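You operate a simulated robot arm through the tools that you are given. There is no shell and no other tool.

Carry out the task below with a simulated two-armed robot. There is one attempt and no reset: what you move stays moved.

TASK
On the sample bench top, fold the rag in half and then in half again.

Only the result counts: the job must be done as asked and must still hold three seconds after the hand-in. Knocking over, shifting, dropping, spilling or breaking anything else fails it. Flat cloth is picked up by pressing the open fingertips on it (5 to 10 N) and closing them slowly along it; thin cloth reads only 2 to 8 mm in the jaws.

THE ROBOT
Two 7-joint arms with two-finger grippers on one trunk, on a base that moves. Base frame: it is fixed to the floor where the robot stands at the start and does not move with it; the origin is under the middle of the robot, x ahead of it, y to its left, z up. Lengths are in cm, angles in degrees, forces in N, time in s.
The left shoulder is at the start at [9.9, 21.6, 109.1], the right one opposite. With the tool pointing down near the work surface each hand reaches from about 34 to 84 cm from the robot's upright axis, wherever it stands, measured 20 degrees to its own side. Places, roughly: rag [350, 175, 75]; sample bench top [320, 140, 90]. Payload 3.18 kg a hand.
The TCP of each hand is the grasp point between the finger pads, 3 cm short of the fingertips. In the tool frame z runs along the fingers and y along their closing line. The gripper opens to 14.4 cm; its body begins 10.3 cm behind the TCP.
Orientation is that of the tool frame in the base frame, as a unit quaternion [x, y, z, w]. With the fingers straight down and closing along the base's y, the tool's x points along the base's -x, its y along +y and its z along -z.

THE INTERFACE
- The arms move only by the tool step_arm. It takes "left_targets", "right_targets" or both (then of equal length, played together; a hand with none holds still); each is a list of rows, each a list of 3 entries, a list of its own where there are three numbers: the shift along the base's x, y, z in units of 50 mm (1.0 is 50 mm), then the turn, a rotation vector about the base's x, y, z in units of 6 degrees (1.0 is 6 degrees), then the gripper command, from -1 (fully open) to 1 (shut), values between in proportion. In form: [[[tx, ty, tz], [rx, ry, rz], grip], ...]. A call has 1 to 20 rows; each row shifts and turns the commanded pose from where the row before left it. A call with a number of a shift or a turn outside -1 to 1 is refused whole. Rows are played at 5 a second. More than 5 cm and 8.6 degrees between two rows, or a gripper value outside its range, and nothing of the call is played. A pose out of reach is approached as far as the arm can. The call stops where the force on the tool passes 40 N (or 10 N more than at its start, if that is more) or the arm is blocked; 0.2 s more then pass. The fingers move at their own pace (about 18.67 cm/s each) and stop on an object; they squeeze with about 23 N. The grip force told is the motor's: it shows also when the fingers shut on nothing. Time passes only in rows, and 0.2 s behind the last, so rows that do not move let the fingers close. The reply holds the time, the measured pose of the TCP, the force on the tool along the base axes, the opening and the grip force, in the units named above and with some noise, with the torque about the TCP (base axes, N m) and any sound that the robot's microphone picked up.
- Cameras (640 x 400 px; columns grow to the right, rows downward): "scene" is now at [20.19, -1.5, 127.16]; the picture's right is [-0.17, -0.99, 0.00], its down [-0.62, 0.11, -0.78] and it looks along [0.77, -0.13, -0.63] (base axes); focal length 259 px, centre (320, 200). "left" rides on the left gripper at [7.6, -1.6, -14.3] in its tool frame; the picture's right is [0.21, 0.98, 0.00], its down [-0.84, 0.18, -0.51] and it looks along [-0.50, 0.11, 0.86] (tool axes); focal length 218 px, centre (320, 200). "right" rides on the right gripper at [7.6, 1.6, -14.3] in its tool frame; the picture's right is [-0.21, 0.98, 0.00], its down [-0.84, -0.18, -0.51] and it looks along [-0.50, -0.11, 0.86] (tool axes); focal length 218 px, centre (320, 200). There is no depth. A picture from a camera that has moved, and an enlarged one, comes with that camera's place and axes in the base frame and with its lens.
- grab_frame(camera): a new picture of that camera. No time passes.
- slide_trunk(by): moves the trunk up (or, below 0, down) by that many cm; the arms and the scene camera ride with it, the base frame stays. It gives what a move gives, with no picture.
- base_move(legs): drives the robot by 1 to 6 legs, each [ahead, left, turn to the left] in cm, cm and degrees, along the robot's own axes; the way and the turn of a leg run together, so that a leg with both is an arc; at most 150 cm and 180 degrees a leg. The arms and the cameras ride along, it lands a little off, and it stops where it bumps. It gives what a move gives.
- head_to(pan, tilt): turns the head with the scene camera to pan (to the left, within 80 degrees either way) and tilt (down, from -29 to 69), counted from straight ahead of the robot (the tilt from the chest, where the trunk bows). It gives what a move gives.
- zoom(camera, box): a new picture of the part [left, top, right, bottom] of that camera's present view, enlarged. No time passes.
- job_done(): hands the job in; it is judged then, once.

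Places have to be worked out from the pictures, the camera data and where the tool is seen. Open the grippers and draw the arms clear of the work before you hand the job in, unless the task says otherwise.

The tools are called after "Call:" by a JSON object that holds its "op" and its "data". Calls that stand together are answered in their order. step_arm: Moves the arms, as the interface text tells. Its arguments: {"type":"object","properties":{"left_targets":{"type":"array"},"right_targets":{"type":"array"}},"required":[]} The other tools are called the same way: slide_trunk (by) moves the trunk up or down; base_move (legs) drives the base; head_to (pan, tilt) turns the head that bears the scene camera; grab_frame (camera) takes a picture; zoom (camera, box) takes an enlarged picture of a part of a camera's view; job_done () hands the job in.

At the start:

```text
clock: 0.0
left_position: [46.31, 17.52, 101.89]
left_ee_rot: [0.0, 1.0, 0.0, 0.0]
left_wrist_force: [0.0, -0.5, 0.6]
left_moment: [0.01, -0.03, 0.01]
left_finger_gap: 14.41
left_finger_force: 0.1
right_position: [44.75, -21.1, 100.31]
right_ee_rot: [0.0, 1.0, 0.0, 0.0]
right_wrist_force: [0.2, 0.5, -0.7]
right_moment: [0.0, -0.03, -0.04]
right_finger_gap: 14.41
right_finger_force: 0.0
trunk travel left (down, up): [-17.5, 19.4]
robot x, y, heading: [0.44, -0.12, 0.3]
head pan, tilt (commanded): [-9.7, 38.8]
```

scene: 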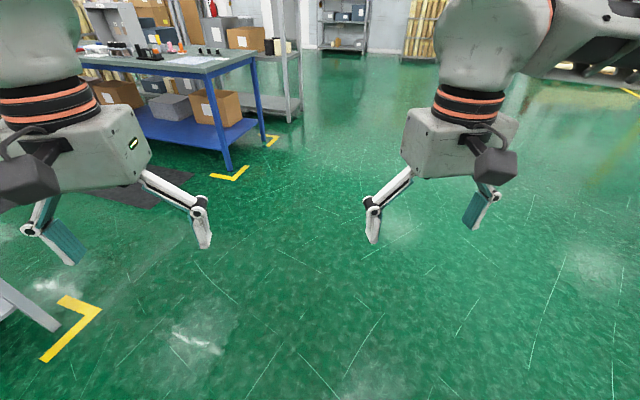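
right: 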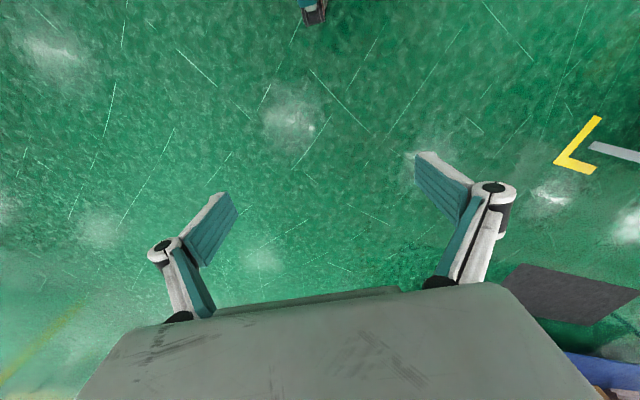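
left: 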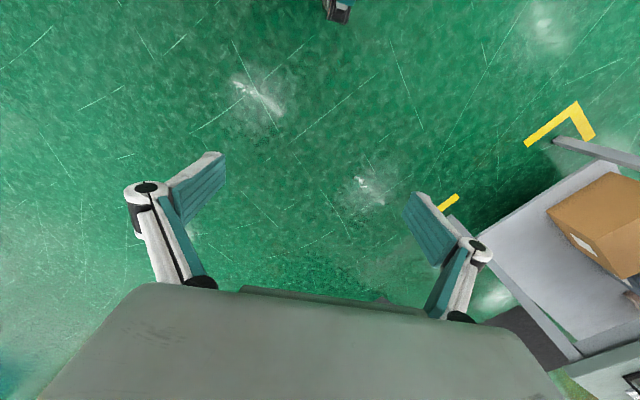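

The bench is ahead-left in the scene view. I'll turn the head to look toward it (bearing about 25 degrees left).

Call:
{"op": "head_to", "data": {"pan": 25, "tilt": 15}}

Call:
{"op": "grab_frame", "data": {"camera": "scene"}}

```text
clock: 1.0
left_position: [46.33, 17.53, 101.9]
left_ee_rot: [0.0, 1.0, 0.001, 0.0]
left_wrist_force: [-0.4, 0.5, -0.2]
left_moment: [0.02, 0.01, 0.0]
left_finger_gap: 14.41
left_finger_force: 0.0
right_position: [44.8, -21.15, 100.25]
right_ee_rot: [0.0, 1.0, 0.0, 0.0]
right_wrist_force: [0.6, 0.4, 0.0]
right_moment: [0.01, -0.01, 0.0]
right_finger_gap: 14.4
right_finger_force: 0.1
trunk travel left (down, up): [-17.5, 19.4]
robot x, y, heading: [-0.47, 0.08, -0.1]
head pan, tilt (commanded): [25.0, 15.0]
```

```text
taken
camera scene: at [20.2, 3.89, 130.93], right [0.42, -0.91, 0.0], down [-0.24, -0.11, -0.97], along [0.88, 0.41, -0.26], focal length 259 px, centre (320, 200)
```

scene: 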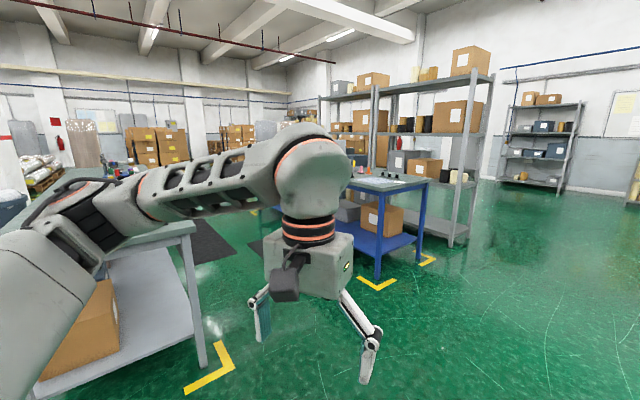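

The left arm hides part of the bench. I'll zoom at the bench area to see what's there.

Call:
{"op": "zoom", "data": {"camera": "scene", "box": [330, 130, 490, 290]}}

Call:
{"op": "zoom", "data": {"camera": "scene", "box": [0, 120, 240, 270]}}

```text
2.50 times, centred on (410, 210) of scene
camera zoom: at [20.2, 3.89, 130.93], right [0.42, -0.91, 0.0], down [-0.24, -0.11, -0.97], along [0.88, 0.41, -0.26], focal length 648 px, centre (95, 175)
```

zoom: 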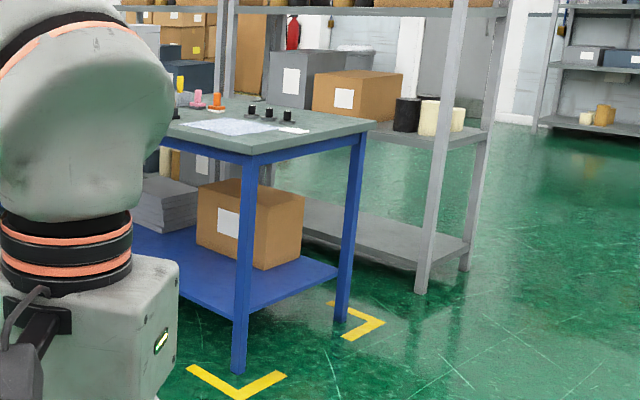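

```text
2.67 times, centred on (120, 195) of scene
camera zoom: at [20.2, 3.89, 130.93], right [0.42, -0.91, 0.0], down [-0.24, -0.11, -0.97], along [0.88, 0.41, -0.26], focal length 691 px, centre (853, 213)
```

zoom: 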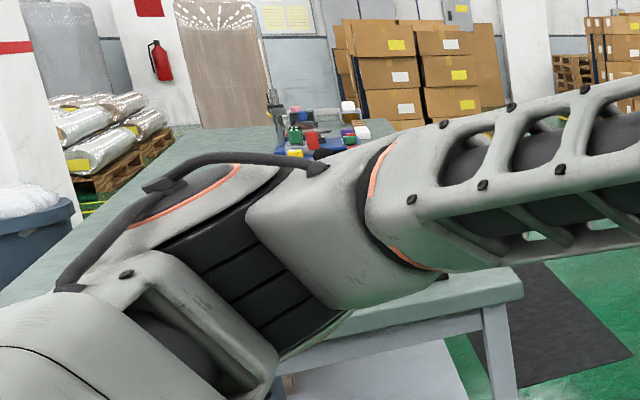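

The blue bench's near-right leg is around [234, 46], its short side running to [289, 15], so the long operator side faces up-left with a floor mat; top about z 80. I'll drive ahead about 90 cm and look to the left for the rag.

Call:
{"op": "base_move", "data": {"legs": [[90, 0, 0]]}}

Call:
{"op": "head_to", "data": {"pan": 45, "tilt": 10}}

Call:
{"op": "grab_frame", "data": {"camera": "scene"}}

```text
clock: 5.7
left_position: [135.73, 17.04, 101.84]
left_ee_rot: [0.003, 1.0, 0.0, 0.0]
left_wrist_force: [0.4, -0.1, -0.2]
left_moment: [-0.03, 0.02, 0.04]
left_finger_gap: 14.39
left_finger_force: 0.1
right_position: [133.89, -21.67, 100.26]
right_ee_rot: [0.004, 1.0, 0.0, 0.0]
right_wrist_force: [-0.3, -0.8, 0.9]
right_moment: [-0.02, -0.04, 0.03]
right_finger_gap: 14.41
right_finger_force: 0.0
trunk travel left (down, up): [-17.5, 19.4]
robot x, y, heading: [89.46, -0.29, -0.3]
head pan, tilt (commanded): [25.0, 15.0]
```

```text
clock: 6.5
left_position: [135.7, 16.96, 101.89]
left_ee_rot: [0.003, 1.0, 0.0, 0.0]
left_wrist_force: [0.4, -0.2, -0.6]
left_moment: [-0.02, 0.0, 0.04]
left_finger_gap: 14.39
left_finger_force: 0.2
right_position: [133.97, -21.62, 100.25]
right_ee_rot: [0.004, 1.0, 0.0, 0.001]
right_wrist_force: [-0.3, -0.8, 0.1]
right_moment: [0.0, -0.01, 0.01]
right_finger_gap: 14.42
right_finger_force: 0.1
trunk travel left (down, up): [-17.5, 19.4]
robot x, y, heading: [89.0, -0.65, -0.6]
head pan, tilt (commanded): [45.0, 10.0]
```

```text
taken
camera scene: at [107.68, 6.13, 131.75], right [0.7, -0.71, 0.0], down [-0.12, -0.12, -0.98], along [0.7, 0.69, -0.17], focal length 259 px, centre (320, 200)
```

scene: 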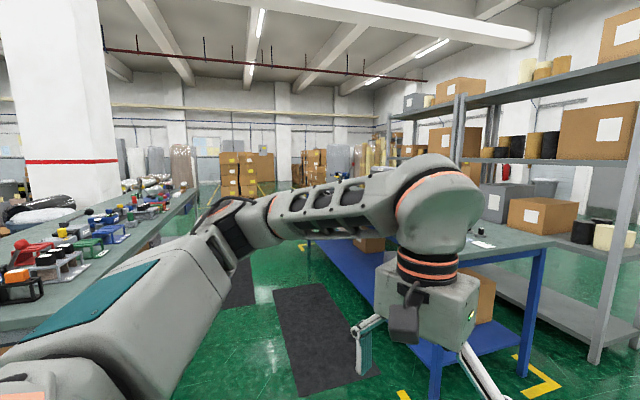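

The left arm still blocks the bench top. I'll zoom on the area around the blue bench's far end and the grey bench to judge the aisle.

Call:
{"op": "zoom", "data": {"camera": "scene", "box": [180, 150, 420, 300]}}

Call:
{"op": "zoom", "data": {"camera": "scene", "box": [380, 180, 640, 400]}}

```text
2.67 times, centred on (300, 225) of scene
camera zoom: at [107.68, 6.13, 131.75], right [0.7, -0.71, 0.0], down [-0.12, -0.12, -0.98], along [0.7, 0.69, -0.17], focal length 691 px, centre (373, 133)
```

zoom: 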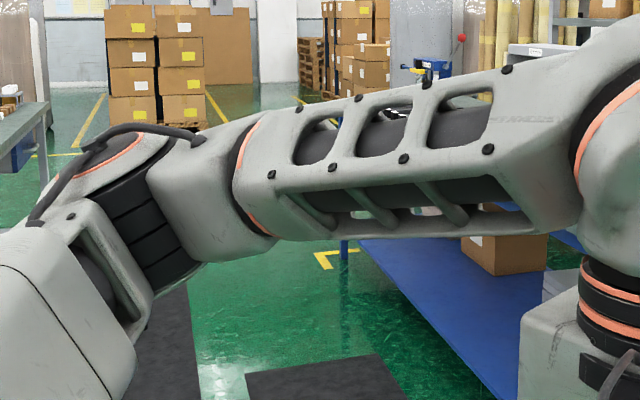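

```text
1.82 times, centred on (510, 290) of scene
camera zoom: at [107.68, 6.13, 131.75], right [0.7, -0.71, 0.0], down [-0.12, -0.12, -0.98], along [0.7, 0.69, -0.17], focal length 471 px, centre (-26, 36)
```

zoom: 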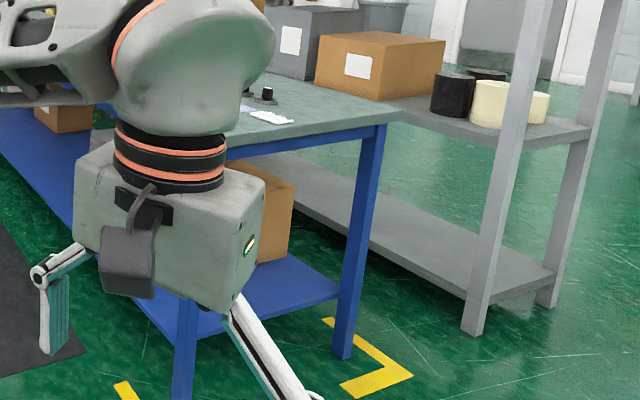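

The blue bench runs from about [240, 47] to [363, 280] (long side heading ~62°), with the rag expected about 165 cm along it. I'll raise the trunk a bit for clearance, then drive into the aisle keeping ~65 cm off its edge, and turn to face it.

Call:
{"op": "slide_trunk", "data": {"by": 12}}

Call:
{"op": "base_move", "data": {"legs": [[0, 0, 43], [140, 0, 0], [0, 0, 19]]}}

Call:
{"op": "head_to", "data": {"pan": -30, "tilt": 20}}

Call:
{"op": "grab_frame", "data": {"camera": "scene"}}

```text
clock: 8.0
left_position: [135.77, 16.99, 113.84]
left_ee_rot: [0.003, 1.0, -0.001, -0.001]
left_wrist_force: [0.4, -0.2, 0.1]
left_moment: [0.0, 0.0, 0.01]
left_finger_gap: 14.42
left_finger_force: 0.1
right_position: [134.03, -21.75, 112.12]
right_ee_rot: [0.003, 1.0, 0.0, -0.002]
right_wrist_force: [0.5, 0.0, -0.1]
right_moment: [-0.02, 0.04, -0.01]
right_finger_gap: 14.41
right_finger_force: 0.1
trunk travel left (down, up): [-29.5, 7.4]
robot x, y, heading: [89.57, -0.07, -0.4]
head pan, tilt (commanded): [45.0, 10.0]
```

```text
clock: 18.1
left_position: [199.43, 144.28, 113.84]
left_ee_rot: [-0.511, 0.859, 0.0, 0.0]
left_wrist_force: [-0.2, -0.3, 0.7]
left_moment: [0.0, 0.01, 0.01]
left_finger_gap: 14.42
left_finger_force: 0.1
right_position: [232.75, 124.38, 112.27]
right_ee_rot: [-0.511, 0.859, 0.0, 0.0]
right_wrist_force: [0.5, 0.3, 0.9]
right_moment: [0.0, -0.01, 0.0]
right_finger_gap: 14.38
right_finger_force: 0.1
trunk travel left (down, up): [-29.5, 7.4]
robot x, y, heading: [192.71, 95.04, 61.3]
head pan, tilt (commanded): [45.0, 10.0]
```

```text
clock: 19.6
left_position: [199.53, 144.23, 113.84]
left_ee_rot: [-0.511, 0.86, 0.0, 0.0]
left_wrist_force: [-0.5, -0.4, -0.2]
left_moment: [0.02, -0.01, 0.0]
left_finger_gap: 14.42
left_finger_force: 0.0
right_position: [232.83, 124.49, 112.25]
right_ee_rot: [-0.511, 0.86, 0.0, 0.0]
right_wrist_force: [0.6, -0.6, 0.1]
right_moment: [-0.01, 0.01, -0.07]
right_finger_gap: 14.37
right_finger_force: 0.0
trunk travel left (down, up): [-29.5, 7.4]
robot x, y, heading: [192.75, 95.21, 61.4]
head pan, tilt (commanded): [-30.0, 20.0]
```

```text
taken
camera scene: at [202.87, 103.97, 142.65], right [0.52, -0.85, 0.0], down [-0.29, -0.18, -0.94], along [0.8, 0.49, -0.34], focal length 259 px, centre (320, 200)
```

scene: 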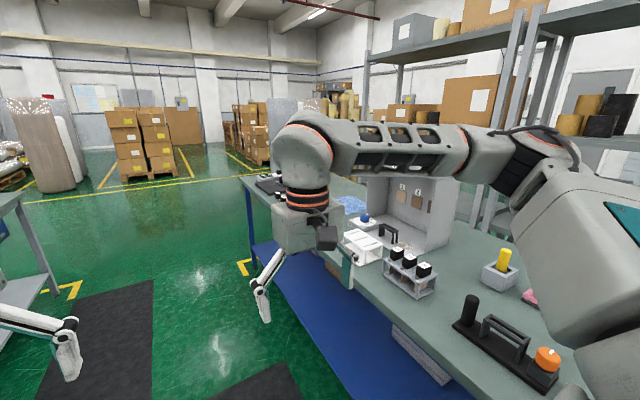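

Now the bench is populated; a bluish patch shows near (350, 205). I'll zoom there.

Call:
{"op": "zoom", "data": {"camera": "scene", "box": [230, 150, 470, 300]}}

```text
2.67 times, centred on (350, 225) of scene
camera zoom: at [202.87, 103.97, 142.65], right [0.52, -0.85, 0.0], down [-0.29, -0.18, -0.94], along [0.8, 0.49, -0.34], focal length 691 px, centre (240, 133)
```

zoom: 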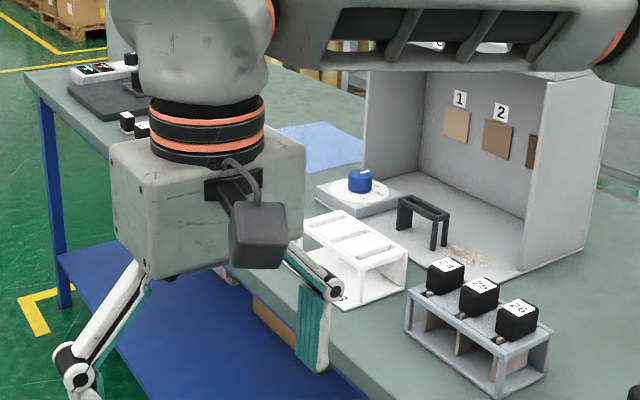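

The rag is the light-blue cloth lying at about [356, 173] between a dark board and a booth. I'll drive 145 cm along the aisle and turn to face the bench squarely.

Call:
{"op": "base_move", "data": {"legs": [[145, 0, 0], [0, 0, -89.5]]}}

Call:
{"op": "head_to", "data": {"pan": 0, "tilt": 35}}

Call:
{"op": "grab_frame", "data": {"camera": "scene"}}

```text
clock: 30.5
left_position: [309.9, 214.9, 113.92]
left_ee_rot: [0.245, 0.97, 0.0, 0.0]
left_wrist_force: [-0.1, -0.7, 1.0]
left_moment: [-0.02, 0.03, 0.02]
left_finger_gap: 14.39
left_finger_force: 0.0
right_position: [290.41, 181.39, 112.16]
right_ee_rot: [0.245, 0.97, 0.001, 0.0]
right_wrist_force: [0.1, -0.2, -0.1]
right_moment: [0.0, 0.0, 0.04]
right_finger_gap: 14.38
right_finger_force: 0.1
trunk travel left (down, up): [-29.5, 7.4]
robot x, y, heading: [260.55, 221.72, -28.2]
head pan, tilt (commanded): [-30.0, 20.0]
```

```text
clock: 31.5
left_position: [309.94, 214.83, 113.97]
left_ee_rot: [0.245, 0.97, 0.0, 0.0]
left_wrist_force: [0.4, 0.0, 0.2]
left_moment: [-0.05, 0.0, -0.05]
left_finger_gap: 14.41
left_finger_force: 0.0
right_position: [290.25, 181.51, 112.22]
right_ee_rot: [0.245, 0.97, 0.0, 0.001]
right_wrist_force: [-0.2, 0.0, 0.7]
right_moment: [0.01, 0.0, 0.0]
right_finger_gap: 14.41
right_finger_force: 0.1
trunk travel left (down, up): [-29.5, 7.4]
robot x, y, heading: [260.67, 221.29, -28.3]
head pan, tilt (commanded): [0.0, 35.0]
```

```text
taken
camera scene: at [272.47, 214.94, 140.27], right [-0.47, -0.88, 0.0], down [-0.5, 0.27, -0.82], along [0.72, -0.39, -0.57], focal length 259 px, centre (320, 200)
```

scene: 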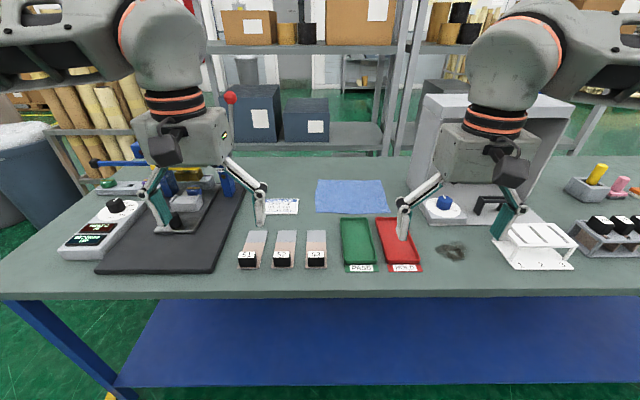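

Clear view: the blue rag lies behind the green/red trays, near the far side of the bench. I'll zoom in for exact corners.

Call:
{"op": "zoom", "data": {"camera": "scene", "box": [230, 160, 450, 290]}}

```text
2.91 times, centred on (340, 225) of scene
camera zoom: at [272.47, 214.94, 140.27], right [-0.47, -0.88, 0.0], down [-0.5, 0.27, -0.82], along [0.72, -0.39, -0.57], focal length 754 px, centre (262, 127)
```

zoom: 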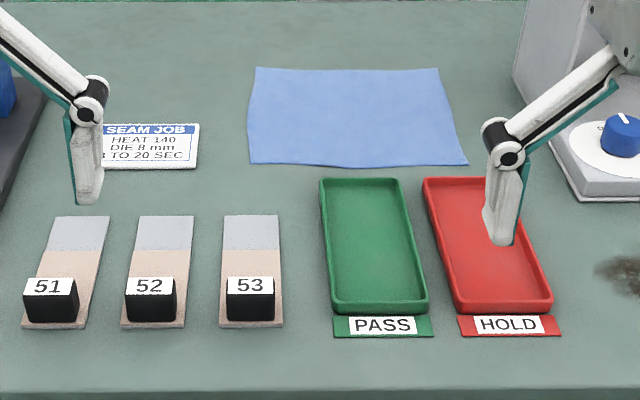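

I need the table height, so I'll use trunk parallax: lower the trunk 12 cm (hands stay at ~101 cm, clear of the bench edge area) and look again.

Call:
{"op": "slide_trunk", "data": {"by": -12}}

Call:
{"op": "zoom", "data": {"camera": "scene", "box": [230, 130, 450, 260]}}

Call:
{"op": "grab_frame", "data": {"camera": "scene"}}

```text
clock: 33.0
left_position: [309.76, 214.95, 102.09]
left_ee_rot: [0.245, 0.97, 0.0, 0.002]
left_wrist_force: [0.0, -0.6, 0.1]
left_moment: [-0.04, 0.0, -0.01]
left_finger_gap: 14.39
left_finger_force: 0.1
right_position: [290.18, 181.44, 100.36]
right_ee_rot: [0.245, 0.97, -0.001, 0.002]
right_wrist_force: [-0.4, 0.1, 0.9]
right_moment: [0.01, 0.0, 0.03]
right_finger_gap: 14.41
right_finger_force: 0.0
trunk travel left (down, up): [-17.5, 19.4]
robot x, y, heading: [260.86, 221.38, -28.3]
head pan, tilt (commanded): [0.0, 35.0]
```

```text
2.91 times, centred on (340, 195) of scene
camera zoom: at [278.8, 211.56, 127.79], right [-0.47, -0.88, 0.0], down [-0.5, 0.27, -0.82], along [0.72, -0.39, -0.57], focal length 754 px, centre (262, 214)
```

zoom: 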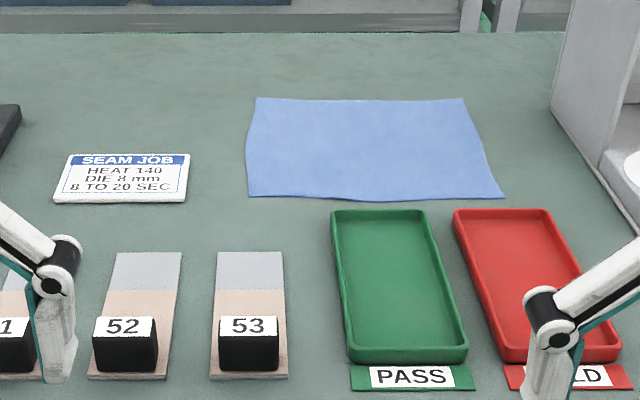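

```text
taken
camera scene: at [278.8, 211.56, 127.79], right [-0.47, -0.88, 0.0], down [-0.5, 0.27, -0.82], along [0.72, -0.39, -0.57], focal length 259 px, centre (320, 200)
```

scene: 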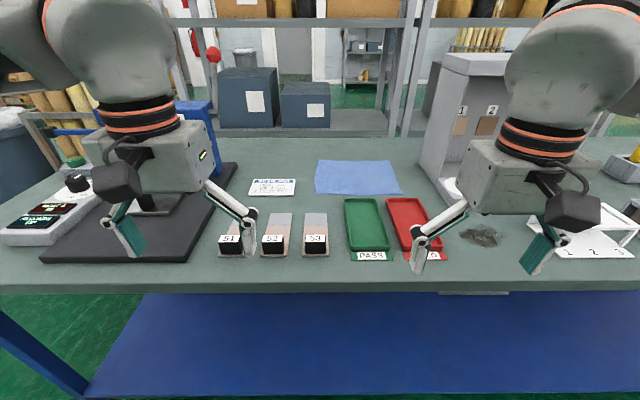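

Parallax puts the table top at about z 84; the rag spans roughly 86–109 cm ahead of the axis and from 1.6 cm left to 25 cm right (about 23 x 27 cm). I'll shift the robot 11.5 cm to the right to centre it, then look down to judge how close the base may get.

Call:
{"op": "base_move", "data": {"legs": [[0, -11.5, 0]]}}

Call:
{"op": "head_to", "data": {"pan": 0, "tilt": 68}}

Call:
{"op": "grab_frame", "data": {"camera": "scene"}}

```text
clock: 34.6
left_position: [304.34, 204.58, 101.86]
left_ee_rot: [0.245, 0.969, 0.0, 0.0]
left_wrist_force: [-0.1, -0.6, 0.0]
left_moment: [0.01, 0.01, 0.03]
left_finger_gap: 14.4
left_finger_force: 0.0
right_position: [284.72, 171.37, 100.14]
right_ee_rot: [0.245, 0.97, 0.0, 0.0]
right_wrist_force: [-0.9, -0.2, -0.4]
right_moment: [0.0, -0.01, -0.02]
right_finger_gap: 14.39
right_finger_force: 0.0
trunk travel left (down, up): [-17.5, 19.4]
robot x, y, heading: [255.53, 211.36, -28.3]
head pan, tilt (commanded): [0.0, 35.0]
```

```text
clock: 35.6
left_position: [304.5, 204.72, 101.92]
left_ee_rot: [0.244, 0.97, 0.0, 0.001]
left_wrist_force: [-0.5, -0.6, 0.3]
left_moment: [0.0, 0.0, -0.01]
left_finger_gap: 14.42
left_finger_force: 0.0
right_position: [284.78, 171.39, 100.2]
right_ee_rot: [0.244, 0.97, 0.0, -0.001]
right_wrist_force: [-0.3, -0.4, 0.0]
right_moment: [0.02, -0.01, 0.01]
right_finger_gap: 14.4
right_finger_force: 0.1
trunk travel left (down, up): [-17.5, 19.4]
robot x, y, heading: [255.74, 211.17, -27.9]
head pan, tilt (commanded): [0.0, 68.0]
```

```text
taken
camera scene: at [270.72, 202.82, 123.45], right [-0.47, -0.88, 0.0], down [-0.82, 0.44, -0.38], along [0.33, -0.18, -0.93], focal length 259 px, centre (320, 200)
```

scene: 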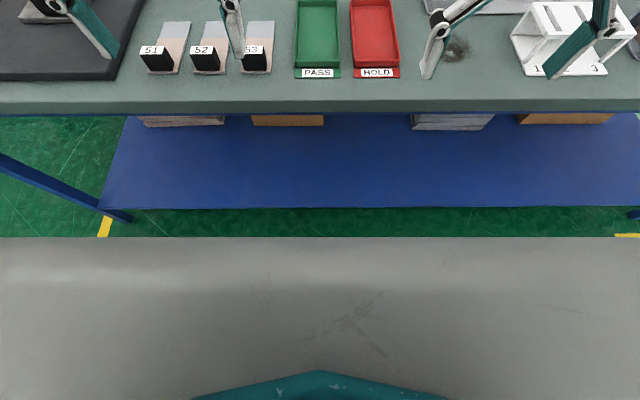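

Table edge is about 53 cm ahead of the axis; I can't see my own base front from the head. I'll tilt the left hand back ~42° so its wrist camera can see the base's front.

Call:
{"op": "step_arm", "data": {"left_targets": [[[0, 0, 0.5], [0.468, 0.884, 0], -1], [[0, 0, 0.5], [0.468, 0.884, 0], -1], [[0, 0, 0], [0.468, 0.884, 0], -1], [[0, 0, 0], [0.468, 0.884, 0], -1], [[0, 0, 0], [0.468, 0.884, 0], -1], [[0, 0, 0], [0.468, 0.884, 0], -1], [[0, 0, 0], [0.468, 0.884, 0], -1]]}}

Call:
{"op": "grab_frame", "data": {"camera": "left"}}

```text
clock: 37.2
left_position: [301.42, 204.99, 106.35]
left_ee_rot: [0.227, 0.905, 0.085, -0.349]
left_wrist_force: [-0.4, -0.5, 0.5]
left_moment: [-0.01, -0.01, 0.02]
left_finger_gap: 14.37
left_finger_force: 0.1
left hand out of reach, approached as far as the arm can: row 6, 7
right_position: [285.03, 171.39, 100.16]
right_ee_rot: [0.245, 0.97, 0.0, 0.0]
right_wrist_force: [-0.6, -0.5, -0.3]
right_moment: [0.03, 0.02, 0.02]
right_finger_gap: 14.41
right_finger_force: 0.0
trunk travel left (down, up): [-17.5, 19.4]
robot x, y, heading: [255.56, 211.26, -28.6]
head pan, tilt (commanded): [0.0, 68.0]
```

```text
taken
camera left: at [304.05, 201.76, 122.02], right [0.33, 0.94, 0.14], down [0.94, -0.3, -0.19], along [-0.14, 0.19, -0.97], focal length 218 px, centre (320, 200)
```

left: 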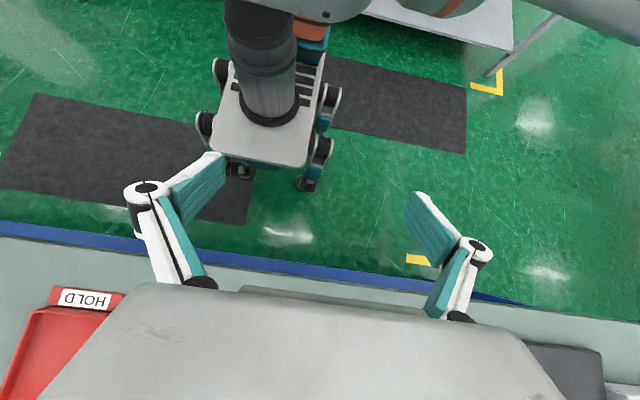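

The base is slim: its front is only ~18–20 cm ahead of the axis, so I can advance about 28 cm safely. I'll restore the left hand's attitude and raise both hands, then look again before approaching.

Call:
{"op": "step_arm", "data": {"left_targets": [[[0, 0, 0], [-0.468, -0.884, 0], -1], [[0, 0, 0], [-0.468, -0.884, 0], -1], [[0, 0, 0], [-0.468, -0.884, 0], -1], [[0, 0, 0], [-0.468, -0.884, 0], -1], [[0, 0, 0], [-0.468, -0.884, 0], -1], [[0, 0, 0], [-0.468, -0.884, 0], -1], [[0, 0, 0], [-0.468, -0.884, 0], -1], [[0, 0, 0], [0, 0, 0], -1]]}}

Call:
{"op": "head_to", "data": {"pan": 0, "tilt": 30}}

Call:
{"op": "grab_frame", "data": {"camera": "scene"}}

```text
clock: 39.0
left_position: [301.42, 204.95, 106.44]
left_ee_rot: [0.244, 0.97, 0.0, 0.001]
left_wrist_force: [-1.3, -0.2, 0.0]
left_moment: [0.01, -0.05, 0.0]
left_finger_gap: 14.4
left_finger_force: 0.1
right_position: [284.71, 171.44, 100.17]
right_ee_rot: [0.245, 0.97, 0.0, 0.0]
right_wrist_force: [-0.7, 0.3, -1.1]
right_moment: [-0.01, -0.03, 0.0]
right_finger_gap: 14.4
right_finger_force: 0.2
trunk travel left (down, up): [-17.5, 19.4]
robot x, y, heading: [255.0, 211.25, -28.1]
head pan, tilt (commanded): [0.0, 68.0]
```

```text
clock: 40.1
left_position: [301.49, 204.89, 106.36]
left_ee_rot: [0.245, 0.97, 0.0, 0.0]
left_wrist_force: [0.5, -0.3, 0.3]
left_moment: [0.0, -0.04, 0.04]
left_finger_gap: 14.39
left_finger_force: 0.0
right_position: [284.86, 171.35, 100.3]
right_ee_rot: [0.244, 0.97, 0.0, 0.0]
right_wrist_force: [0.3, -0.6, 0.3]
right_moment: [-0.01, 0.01, 0.01]
right_finger_gap: 14.39
right_finger_force: 0.1
trunk travel left (down, up): [-17.5, 19.4]
robot x, y, heading: [255.41, 211.33, -28.4]
head pan, tilt (commanded): [0.0, 30.0]
```

```text
taken
camera scene: at [273.67, 201.23, 128.51], right [-0.47, -0.88, 0.0], down [-0.44, 0.24, -0.87], along [0.76, -0.41, -0.5], focal length 259 px, centre (320, 200)
```

scene: 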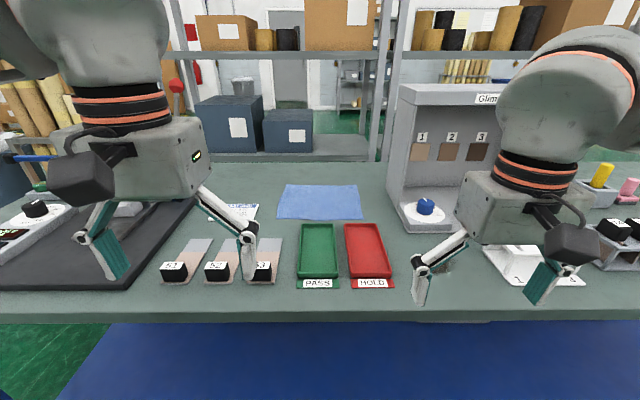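

Rag now sits centred ahead (lateral ±13, forward 87–110), and the booth wall stands ~10 cm right of it, about 35 cm tall. I'll pull the hands in and up, then look toward the right to check arm clearance before approaching.

Call:
{"op": "step_arm", "data": {"left_targets": [[[-0.25, 0.13, 0.2], [0, 0, 0], -1], [[-0.25, 0.13, 0.2], [0, 0, 0], -1], [[-0.2, 0.12, 0.2], [0, 0, 0], -1]], "right_targets": [[[-0.07, 0.57, 0.6], [0, 0, 0], -1], [[-0.07, 0.57, 0.6], [0, 0, 0], -1], [[-0.07, 0.57, 0.6], [0, 0, 0], -1]]}}

Call:
{"op": "head_to", "data": {"pan": -35, "tilt": 30}}

Call:
{"op": "grab_frame", "data": {"camera": "scene"}}

Call:
{"op": "head_to", "data": {"pan": 35, "tilt": 30}}

Call:
{"op": "grab_frame", "data": {"camera": "scene"}}

```text
clock: 40.9
left_position: [297.88, 206.92, 109.37]
left_ee_rot: [0.244, 0.97, 0.001, 0.0]
left_wrist_force: [0.0, 0.1, -0.4]
left_moment: [-0.05, -0.01, -0.01]
left_finger_gap: 14.36
left_finger_force: 0.0
right_position: [283.45, 180.08, 109.25]
right_ee_rot: [0.245, 0.97, -0.001, 0.0]
right_wrist_force: [-0.1, 0.7, 0.4]
right_moment: [-0.06, 0.0, 0.01]
right_finger_gap: 14.4
right_finger_force: 0.0
trunk travel left (down, up): [-17.5, 19.4]
robot x, y, heading: [255.61, 211.08, -28.3]
head pan, tilt (commanded): [0.0, 30.0]
```

```text
clock: 41.9
left_position: [297.94, 206.84, 109.3]
left_ee_rot: [0.245, 0.97, 0.001, 0.0]
left_wrist_force: [1.2, -0.4, -0.2]
left_moment: [-0.01, -0.01, -0.01]
left_finger_gap: 14.38
left_finger_force: 0.1
right_position: [283.67, 179.88, 109.1]
right_ee_rot: [0.245, 0.97, 0.0, 0.0]
right_wrist_force: [0.4, -0.7, -0.7]
right_moment: [0.01, 0.01, 0.02]
right_finger_gap: 14.36
right_finger_force: 0.1
trunk travel left (down, up): [-17.5, 19.4]
robot x, y, heading: [255.22, 211.49, -28.5]
head pan, tilt (commanded): [-35.0, 30.0]
```

```text
taken
camera scene: at [269.78, 197.44, 128.51], right [-0.89, -0.45, 0.0], down [-0.23, 0.45, -0.87], along [0.39, -0.77, -0.5], focal length 259 px, centre (320, 200)
```

scene: 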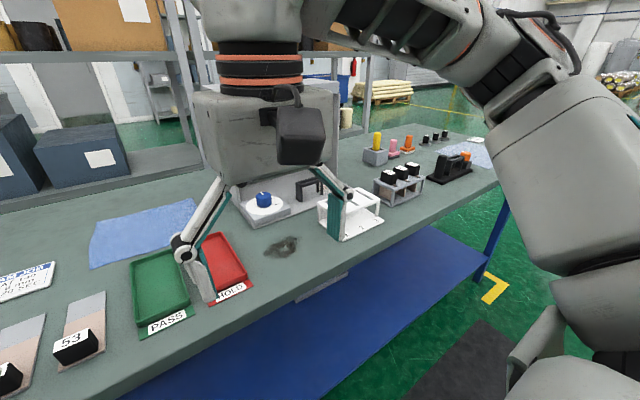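

```text
clock: 43.3
left_position: [297.87, 206.8, 109.34]
left_ee_rot: [0.245, 0.97, 0.0, -0.001]
left_wrist_force: [-0.3, 0.8, 0.3]
left_moment: [-0.03, -0.02, -0.04]
left_finger_gap: 14.41
left_finger_force: 0.1
right_position: [283.76, 179.99, 109.07]
right_ee_rot: [0.244, 0.97, 0.0, 0.0]
right_wrist_force: [0.4, 0.3, 0.4]
right_moment: [0.01, -0.03, 0.01]
right_finger_gap: 14.4
right_finger_force: 0.0
trunk travel left (down, up): [-17.5, 19.4]
robot x, y, heading: [255.45, 211.22, -28.4]
head pan, tilt (commanded): [35.0, 30.0]
```

```text
taken
camera scene: at [274.69, 206.57, 128.52], right [0.12, -0.99, 0.0], down [-0.5, -0.06, -0.87], along [0.86, 0.1, -0.5], focal length 259 px, centre (320, 200)
```

scene: 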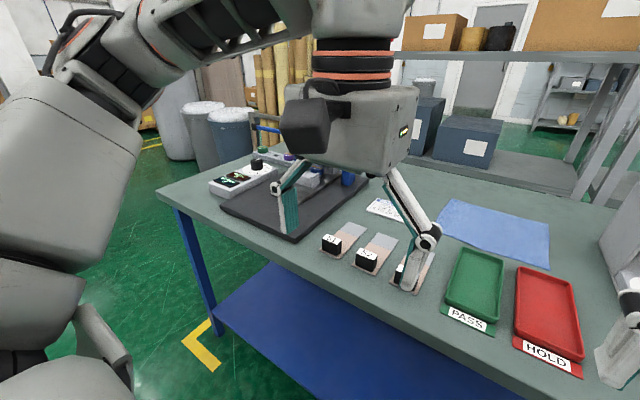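

I'll zoom on the left part of the bench to see how tall the machine on the dark board is, since I plan to stand further left.

Call:
{"op": "zoom", "data": {"camera": "scene", "box": [180, 100, 480, 290]}}

```text
2.11 times, centred on (330, 195) of scene
camera zoom: at [274.69, 206.57, 128.52], right [0.12, -0.99, 0.0], down [-0.5, -0.06, -0.87], along [0.86, 0.1, -0.5], focal length 546 px, centre (299, 210)
```

zoom: 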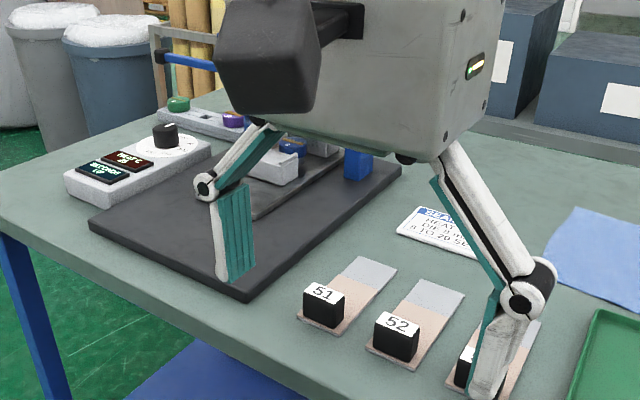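

The gripper hides the machine's back part. I'll look with the left wrist camera, which faces forward over that area.

Call:
{"op": "grab_frame", "data": {"camera": "left"}}

Call:
{"op": "grab_frame", "data": {"camera": "right"}}

Call:
{"op": "head_to", "data": {"pan": 60, "tilt": 20}}

Call:
{"op": "grab_frame", "data": {"camera": "scene"}}

```text
taken
camera left: at [290.3, 209.06, 123.6], right [0.28, 0.96, 0.0], down [0.83, -0.24, 0.51], along [0.49, -0.14, -0.86], focal length 218 px, centre (320, 200)
```

left: 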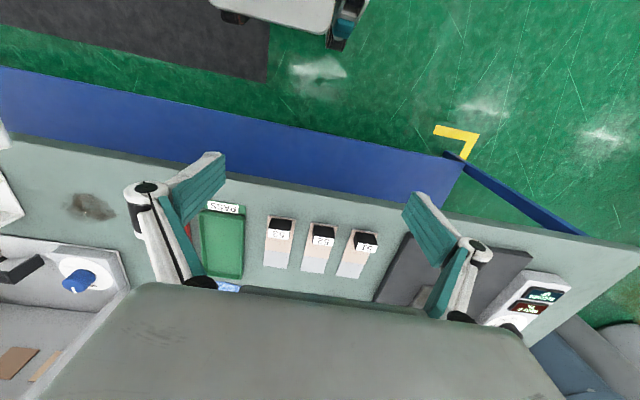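

```text
taken
camera right: at [277.78, 185.06, 123.36], right [0.65, 0.76, 0.0], down [0.66, -0.56, 0.51], along [0.39, -0.33, -0.86], focal length 218 px, centre (320, 200)
```

right: 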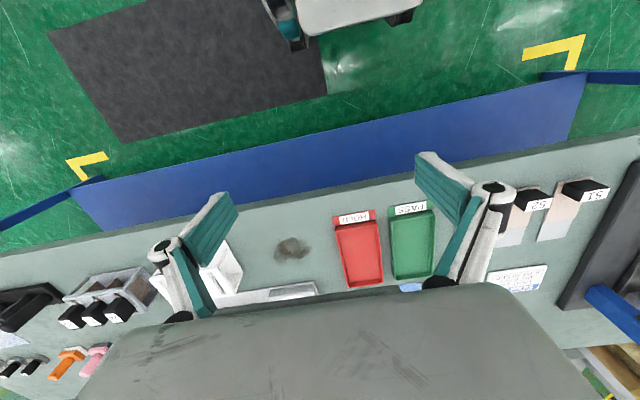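

```text
clock: 44.2
left_position: [297.86, 206.7, 109.37]
left_ee_rot: [0.244, 0.97, 0.0, 0.0]
left_wrist_force: [-0.3, 0.2, 0.5]
left_moment: [-0.02, -0.03, 0.0]
left_finger_gap: 14.38
left_finger_force: 0.0
right_position: [283.75, 180.05, 109.08]
right_ee_rot: [0.245, 0.97, -0.001, 0.001]
right_wrist_force: [-0.4, 0.4, -0.1]
right_moment: [0.03, 0.01, -0.03]
right_finger_gap: 14.4
right_finger_force: 0.0
trunk travel left (down, up): [-17.5, 19.4]
robot x, y, heading: [255.78, 211.05, -28.6]
head pan, tilt (commanded): [60.0, 20.0]
```

```text
taken
camera scene: at [273.63, 210.41, 130.12], right [0.53, -0.85, 0.0], down [-0.29, -0.18, -0.94], along [0.8, 0.49, -0.34], focal length 259 px, centre (320, 200)
```

scene: 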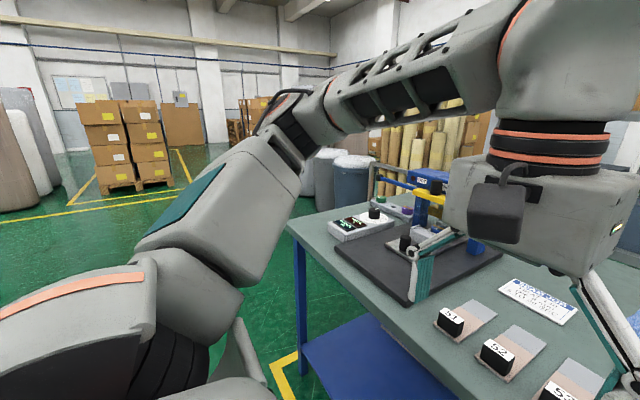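

Base front is ~20 cm ahead of the axis and the shelf edge ~55 cm ahead, so advancing 28 cm is safe; the machine is far left and only ~25 cm tall. I'll step 18 cm left (to keep the right arm off the booth) and approach 28 cm.

Call:
{"op": "base_move", "data": {"legs": [[0, 18, 0], [20, 0, 0]]}}

Call:
{"op": "head_to", "data": {"pan": -15, "tilt": 40}}

Call:
{"op": "grab_frame", "data": {"camera": "scene"}}

Call:
{"op": "grab_frame", "data": {"camera": "right"}}

```text
clock: 47.6
left_position: [324.05, 213.16, 109.34]
left_ee_rot: [0.245, 0.97, 0.0, 0.001]
left_wrist_force: [0.2, -0.3, -0.2]
left_moment: [0.01, -0.02, 0.0]
left_finger_gap: 14.41
left_finger_force: 0.0
right_position: [309.81, 186.42, 109.16]
right_ee_rot: [0.244, 0.97, 0.001, 0.0]
right_wrist_force: [-0.2, -0.2, 0.1]
right_moment: [0.0, 0.03, -0.02]
right_finger_gap: 14.4
right_finger_force: 0.0
trunk travel left (down, up): [-17.5, 19.4]
robot x, y, heading: [281.38, 217.42, -28.4]
head pan, tilt (commanded): [60.0, 20.0]
```

```text
clock: 49.0
left_position: [323.98, 213.25, 109.42]
left_ee_rot: [0.245, 0.97, 0.0, 0.001]
left_wrist_force: [-0.9, 0.4, -0.2]
left_moment: [-0.01, 0.01, 0.0]
left_finger_gap: 14.4
left_finger_force: 0.1
right_position: [309.78, 186.35, 109.1]
right_ee_rot: [0.244, 0.97, 0.0, 0.0]
right_wrist_force: [1.1, -0.4, 0.1]
right_moment: [0.02, 0.02, 0.01]
right_finger_gap: 14.38
right_finger_force: 0.0
trunk travel left (down, up): [-17.5, 19.4]
robot x, y, heading: [281.37, 217.67, -28.3]
head pan, tilt (commanded): [-15.0, 40.0]
```

```text
taken
camera scene: at [297.94, 206.15, 126.98], right [-0.68, -0.73, 0.0], down [-0.47, 0.44, -0.77], along [0.56, -0.52, -0.64], focal length 259 px, centre (320, 200)
```

scene: 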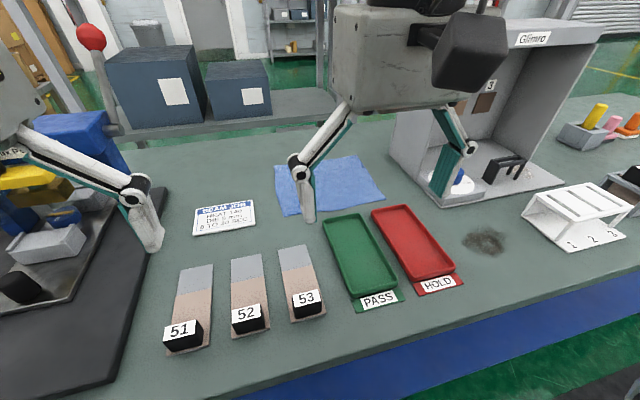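

```text
taken
camera right: at [303.81, 191.54, 123.38], right [0.65, 0.76, 0.0], down [0.66, -0.56, 0.51], along [0.39, -0.33, -0.86], focal length 218 px, centre (320, 200)
```

right: 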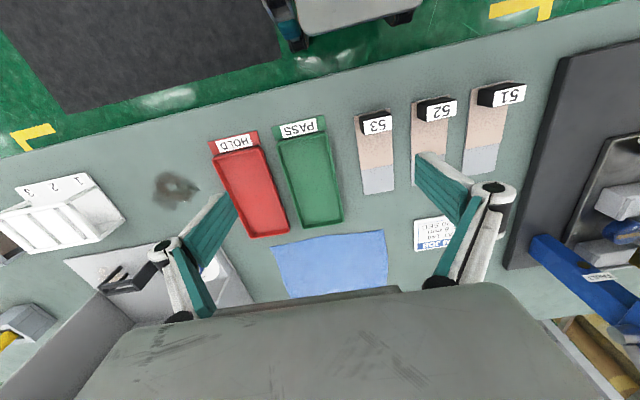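

From both cameras the rag corners are about NL [337.5,182], NR [324,159], FR [344,146], FL [359,169]; it's ~24 x 27 cm. I'll advance the last 9 cm.

Call:
{"op": "base_move", "data": {"legs": [[9, 0, 0]]}}

Call:
{"op": "grab_frame", "data": {"camera": "scene"}}

Call:
{"op": "grab_frame", "data": {"camera": "right"}}

Call:
{"op": "grab_frame", "data": {"camera": "left"}}

```text
clock: 50.3
left_position: [329.69, 210.45, 109.49]
left_ee_rot: [0.24, 0.971, 0.0, -0.001]
left_wrist_force: [-0.3, -0.1, 0.6]
left_moment: [-0.02, -0.08, -0.01]
left_finger_gap: 14.41
left_finger_force: 0.0
right_position: [315.66, 183.45, 109.2]
right_ee_rot: [0.241, 0.97, 0.0, -0.001]
right_wrist_force: [0.8, -0.1, 0.4]
right_moment: [0.01, -0.06, 0.0]
right_finger_gap: 14.43
right_finger_force: 0.0
trunk travel left (down, up): [-17.5, 19.4]
robot x, y, heading: [286.87, 213.9, -27.6]
head pan, tilt (commanded): [-15.0, 40.0]
stopped in leg 1: the robot was blocked; the commanded pose is now the measured one
```

```text
taken
camera scene: at [303.64, 203.02, 127.04], right [-0.68, -0.73, 0.0], down [-0.47, 0.44, -0.77], along [0.56, -0.52, -0.64], focal length 259 px, centre (320, 200)
```

scene: 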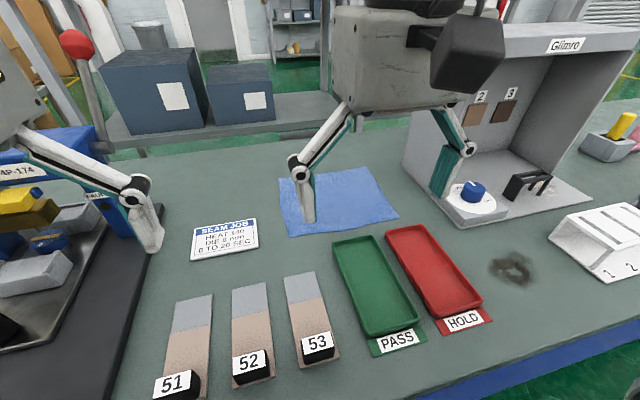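

```text
taken
camera right: at [309.7, 188.43, 123.38], right [0.64, 0.77, 0.0], down [0.66, -0.55, 0.51], along [0.39, -0.33, -0.86], focal length 218 px, centre (320, 200)
```

right: 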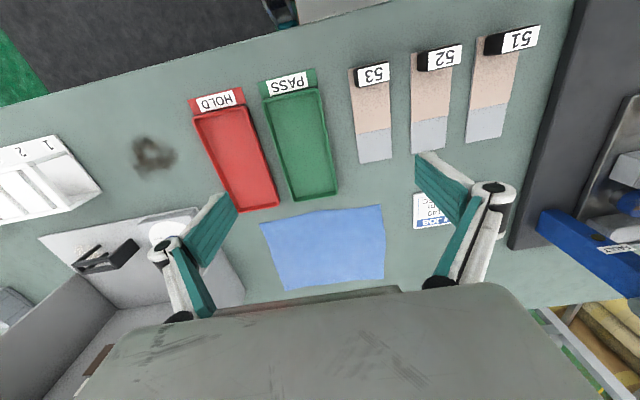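

```text
taken
camera left: at [322.02, 212.52, 123.64], right [0.27, 0.96, 0.0], down [0.83, -0.23, 0.51], along [0.49, -0.14, -0.86], focal length 218 px, centre (320, 200)
```

left: 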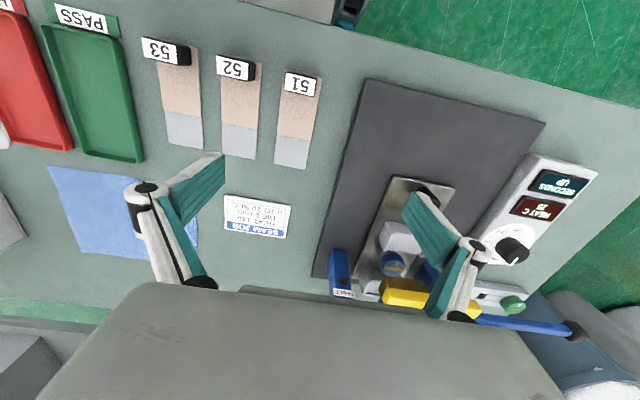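

The robot was blocked after 6.6 cm (body against the bench), but the rag and objects read at the same places. I'll back off 1.5 cm so that I don't lean on the bench, and re-check the picture.

Call:
{"op": "base_move", "data": {"legs": [[-1.5, 0, 0]]}}

Call:
{"op": "head_to", "data": {"pan": -20, "tilt": 45}}

Call:
{"op": "grab_frame", "data": {"camera": "scene"}}

```text
clock: 51.0
left_position: [328.57, 210.95, 109.19]
left_ee_rot: [0.24, 0.971, 0.001, -0.002]
left_wrist_force: [-0.2, -0.2, -0.7]
left_moment: [-0.01, -0.04, -0.01]
left_finger_gap: 14.4
left_finger_force: 0.0
right_position: [314.43, 183.91, 109.02]
right_ee_rot: [0.24, 0.971, -0.001, -0.002]
right_wrist_force: [-0.3, 0.0, -0.3]
right_moment: [-0.06, -0.01, -0.04]
right_finger_gap: 14.39
right_finger_force: 0.0
trunk travel left (down, up): [-17.5, 19.4]
robot x, y, heading: [285.95, 215.1, -28.0]
head pan, tilt (commanded): [-15.0, 40.0]
```

```text
clock: 51.7
left_position: [328.54, 210.96, 109.31]
left_ee_rot: [0.24, 0.971, 0.0, -0.002]
left_wrist_force: [0.2, 0.0, -0.2]
left_moment: [0.0, 0.01, 0.02]
left_finger_gap: 14.4
left_finger_force: 0.1
right_position: [314.48, 184.06, 109.06]
right_ee_rot: [0.241, 0.97, 0.001, -0.002]
right_wrist_force: [-0.2, -1.4, -0.4]
right_moment: [-0.01, -0.01, 0.02]
right_finger_gap: 14.4
right_finger_force: 0.2
trunk travel left (down, up): [-17.5, 19.4]
robot x, y, heading: [285.67, 214.81, -27.9]
head pan, tilt (commanded): [-20.0, 45.0]
```

```text
taken
camera scene: at [301.74, 203.36, 126.26], right [-0.74, -0.67, 0.0], down [-0.47, 0.52, -0.71], along [0.48, -0.52, -0.71], focal length 259 px, centre (320, 200)
```

scene: 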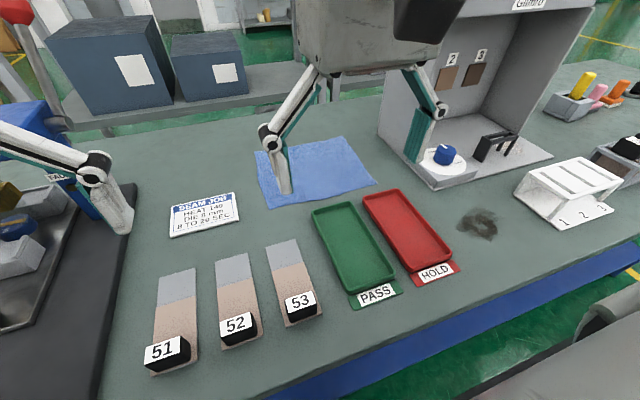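

I'll zoom on the booth to find exactly where its tall left wall starts, as it limits the right forearm.

Call:
{"op": "zoom", "data": {"camera": "scene", "box": [240, 60, 480, 220]}}

Call:
{"op": "head_to", "data": {"pan": -50, "tilt": 25}}

Call:
{"op": "grab_frame", "data": {"camera": "scene"}}

```text
2.50 times, centred on (360, 140) of scene
camera zoom: at [301.74, 203.36, 126.26], right [-0.74, -0.67, 0.0], down [-0.47, 0.52, -0.71], along [0.48, -0.52, -0.71], focal length 648 px, centre (220, 350)
```

zoom: 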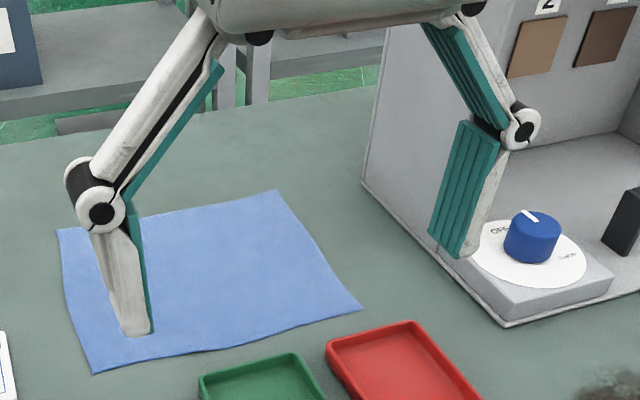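

```text
clock: 52.6
left_position: [328.48, 210.94, 109.21]
left_ee_rot: [0.24, 0.971, 0.0, -0.001]
left_wrist_force: [0.2, -0.1, -0.4]
left_moment: [0.01, 0.0, 0.0]
left_finger_gap: 14.39
left_finger_force: 0.1
right_position: [314.5, 183.94, 109.05]
right_ee_rot: [0.241, 0.97, 0.001, -0.002]
right_wrist_force: [-0.4, -0.4, 0.1]
right_moment: [0.01, 0.02, -0.02]
right_finger_gap: 14.4
right_finger_force: 0.0
trunk travel left (down, up): [-17.5, 19.4]
robot x, y, heading: [285.65, 214.98, -28.0]
head pan, tilt (commanded): [-50.0, 25.0]
```

```text
taken
camera scene: at [298.23, 200.38, 129.31], right [-0.98, -0.21, 0.0], down [-0.09, 0.41, -0.91], along [0.19, -0.89, -0.42], focal length 259 px, centre (320, 200)
```

scene: 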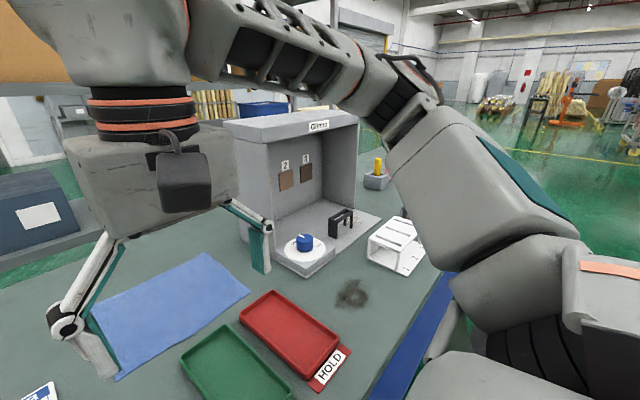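

Call:
{"op": "zoom", "data": {"camera": "scene", "box": [200, 90, 400, 300]}}

```text
1.90 times, centred on (300, 195) of scene
camera zoom: at [298.23, 200.38, 129.31], right [-0.98, -0.21, 0.0], down [-0.09, 0.41, -0.91], along [0.19, -0.89, -0.42], focal length 494 px, centre (358, 210)
```

zoom: 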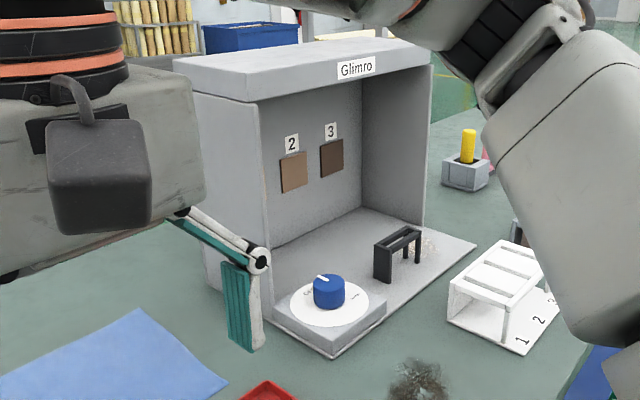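

The tall booth wall only begins ~70 cm ahead and stays ~11 cm right of the rag, so the right forearm has room. I'll recentre by moving 16 cm right so both arms reach the far corners equally.

Call:
{"op": "base_move", "data": {"legs": [[0, -16, 0]]}}

Call:
{"op": "head_to", "data": {"pan": 0, "tilt": 42}}

Call:
{"op": "grab_frame", "data": {"camera": "scene"}}

```text
clock: 54.7
left_position: [321.06, 196.77, 109.31]
left_ee_rot: [0.241, 0.971, 0.001, -0.001]
left_wrist_force: [-0.2, -0.7, -0.5]
left_moment: [0.06, 0.0, -0.01]
left_finger_gap: 14.36
left_finger_force: 0.0
right_position: [307.02, 169.76, 109.14]
right_ee_rot: [0.241, 0.97, 0.0, -0.001]
right_wrist_force: [-0.3, 0.1, -0.4]
right_moment: [0.02, -0.01, -0.04]
right_finger_gap: 14.43
right_finger_force: 0.0
trunk travel left (down, up): [-17.5, 19.4]
robot x, y, heading: [278.37, 200.85, -27.7]
head pan, tilt (commanded): [-50.0, 25.0]
```

```text
clock: 55.9
left_position: [321.26, 196.78, 109.23]
left_ee_rot: [0.24, 0.971, 0.001, -0.001]
left_wrist_force: [-0.6, -0.2, -0.4]
left_moment: [0.03, -0.02, 0.0]
left_finger_gap: 14.38
left_finger_force: 0.0
right_position: [307.01, 169.93, 108.98]
right_ee_rot: [0.241, 0.971, 0.0, -0.001]
right_wrist_force: [-0.3, -0.4, 0.9]
right_moment: [0.03, 0.0, 0.0]
right_finger_gap: 14.41
right_finger_force: 0.0
trunk travel left (down, up): [-17.5, 19.4]
robot x, y, heading: [278.22, 200.68, -27.8]
head pan, tilt (commanded): [0.0, 42.0]
```

```text
taken
camera scene: at [296.23, 191.38, 126.69], right [-0.47, -0.88, 0.0], down [-0.59, 0.31, -0.74], along [0.66, -0.35, -0.67], focal length 259 px, centre (320, 200)
```

scene: 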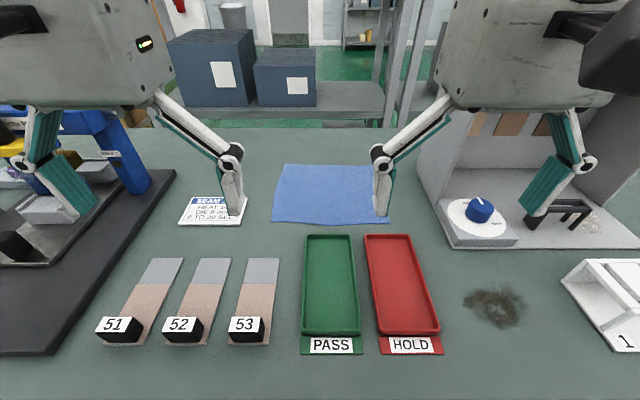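

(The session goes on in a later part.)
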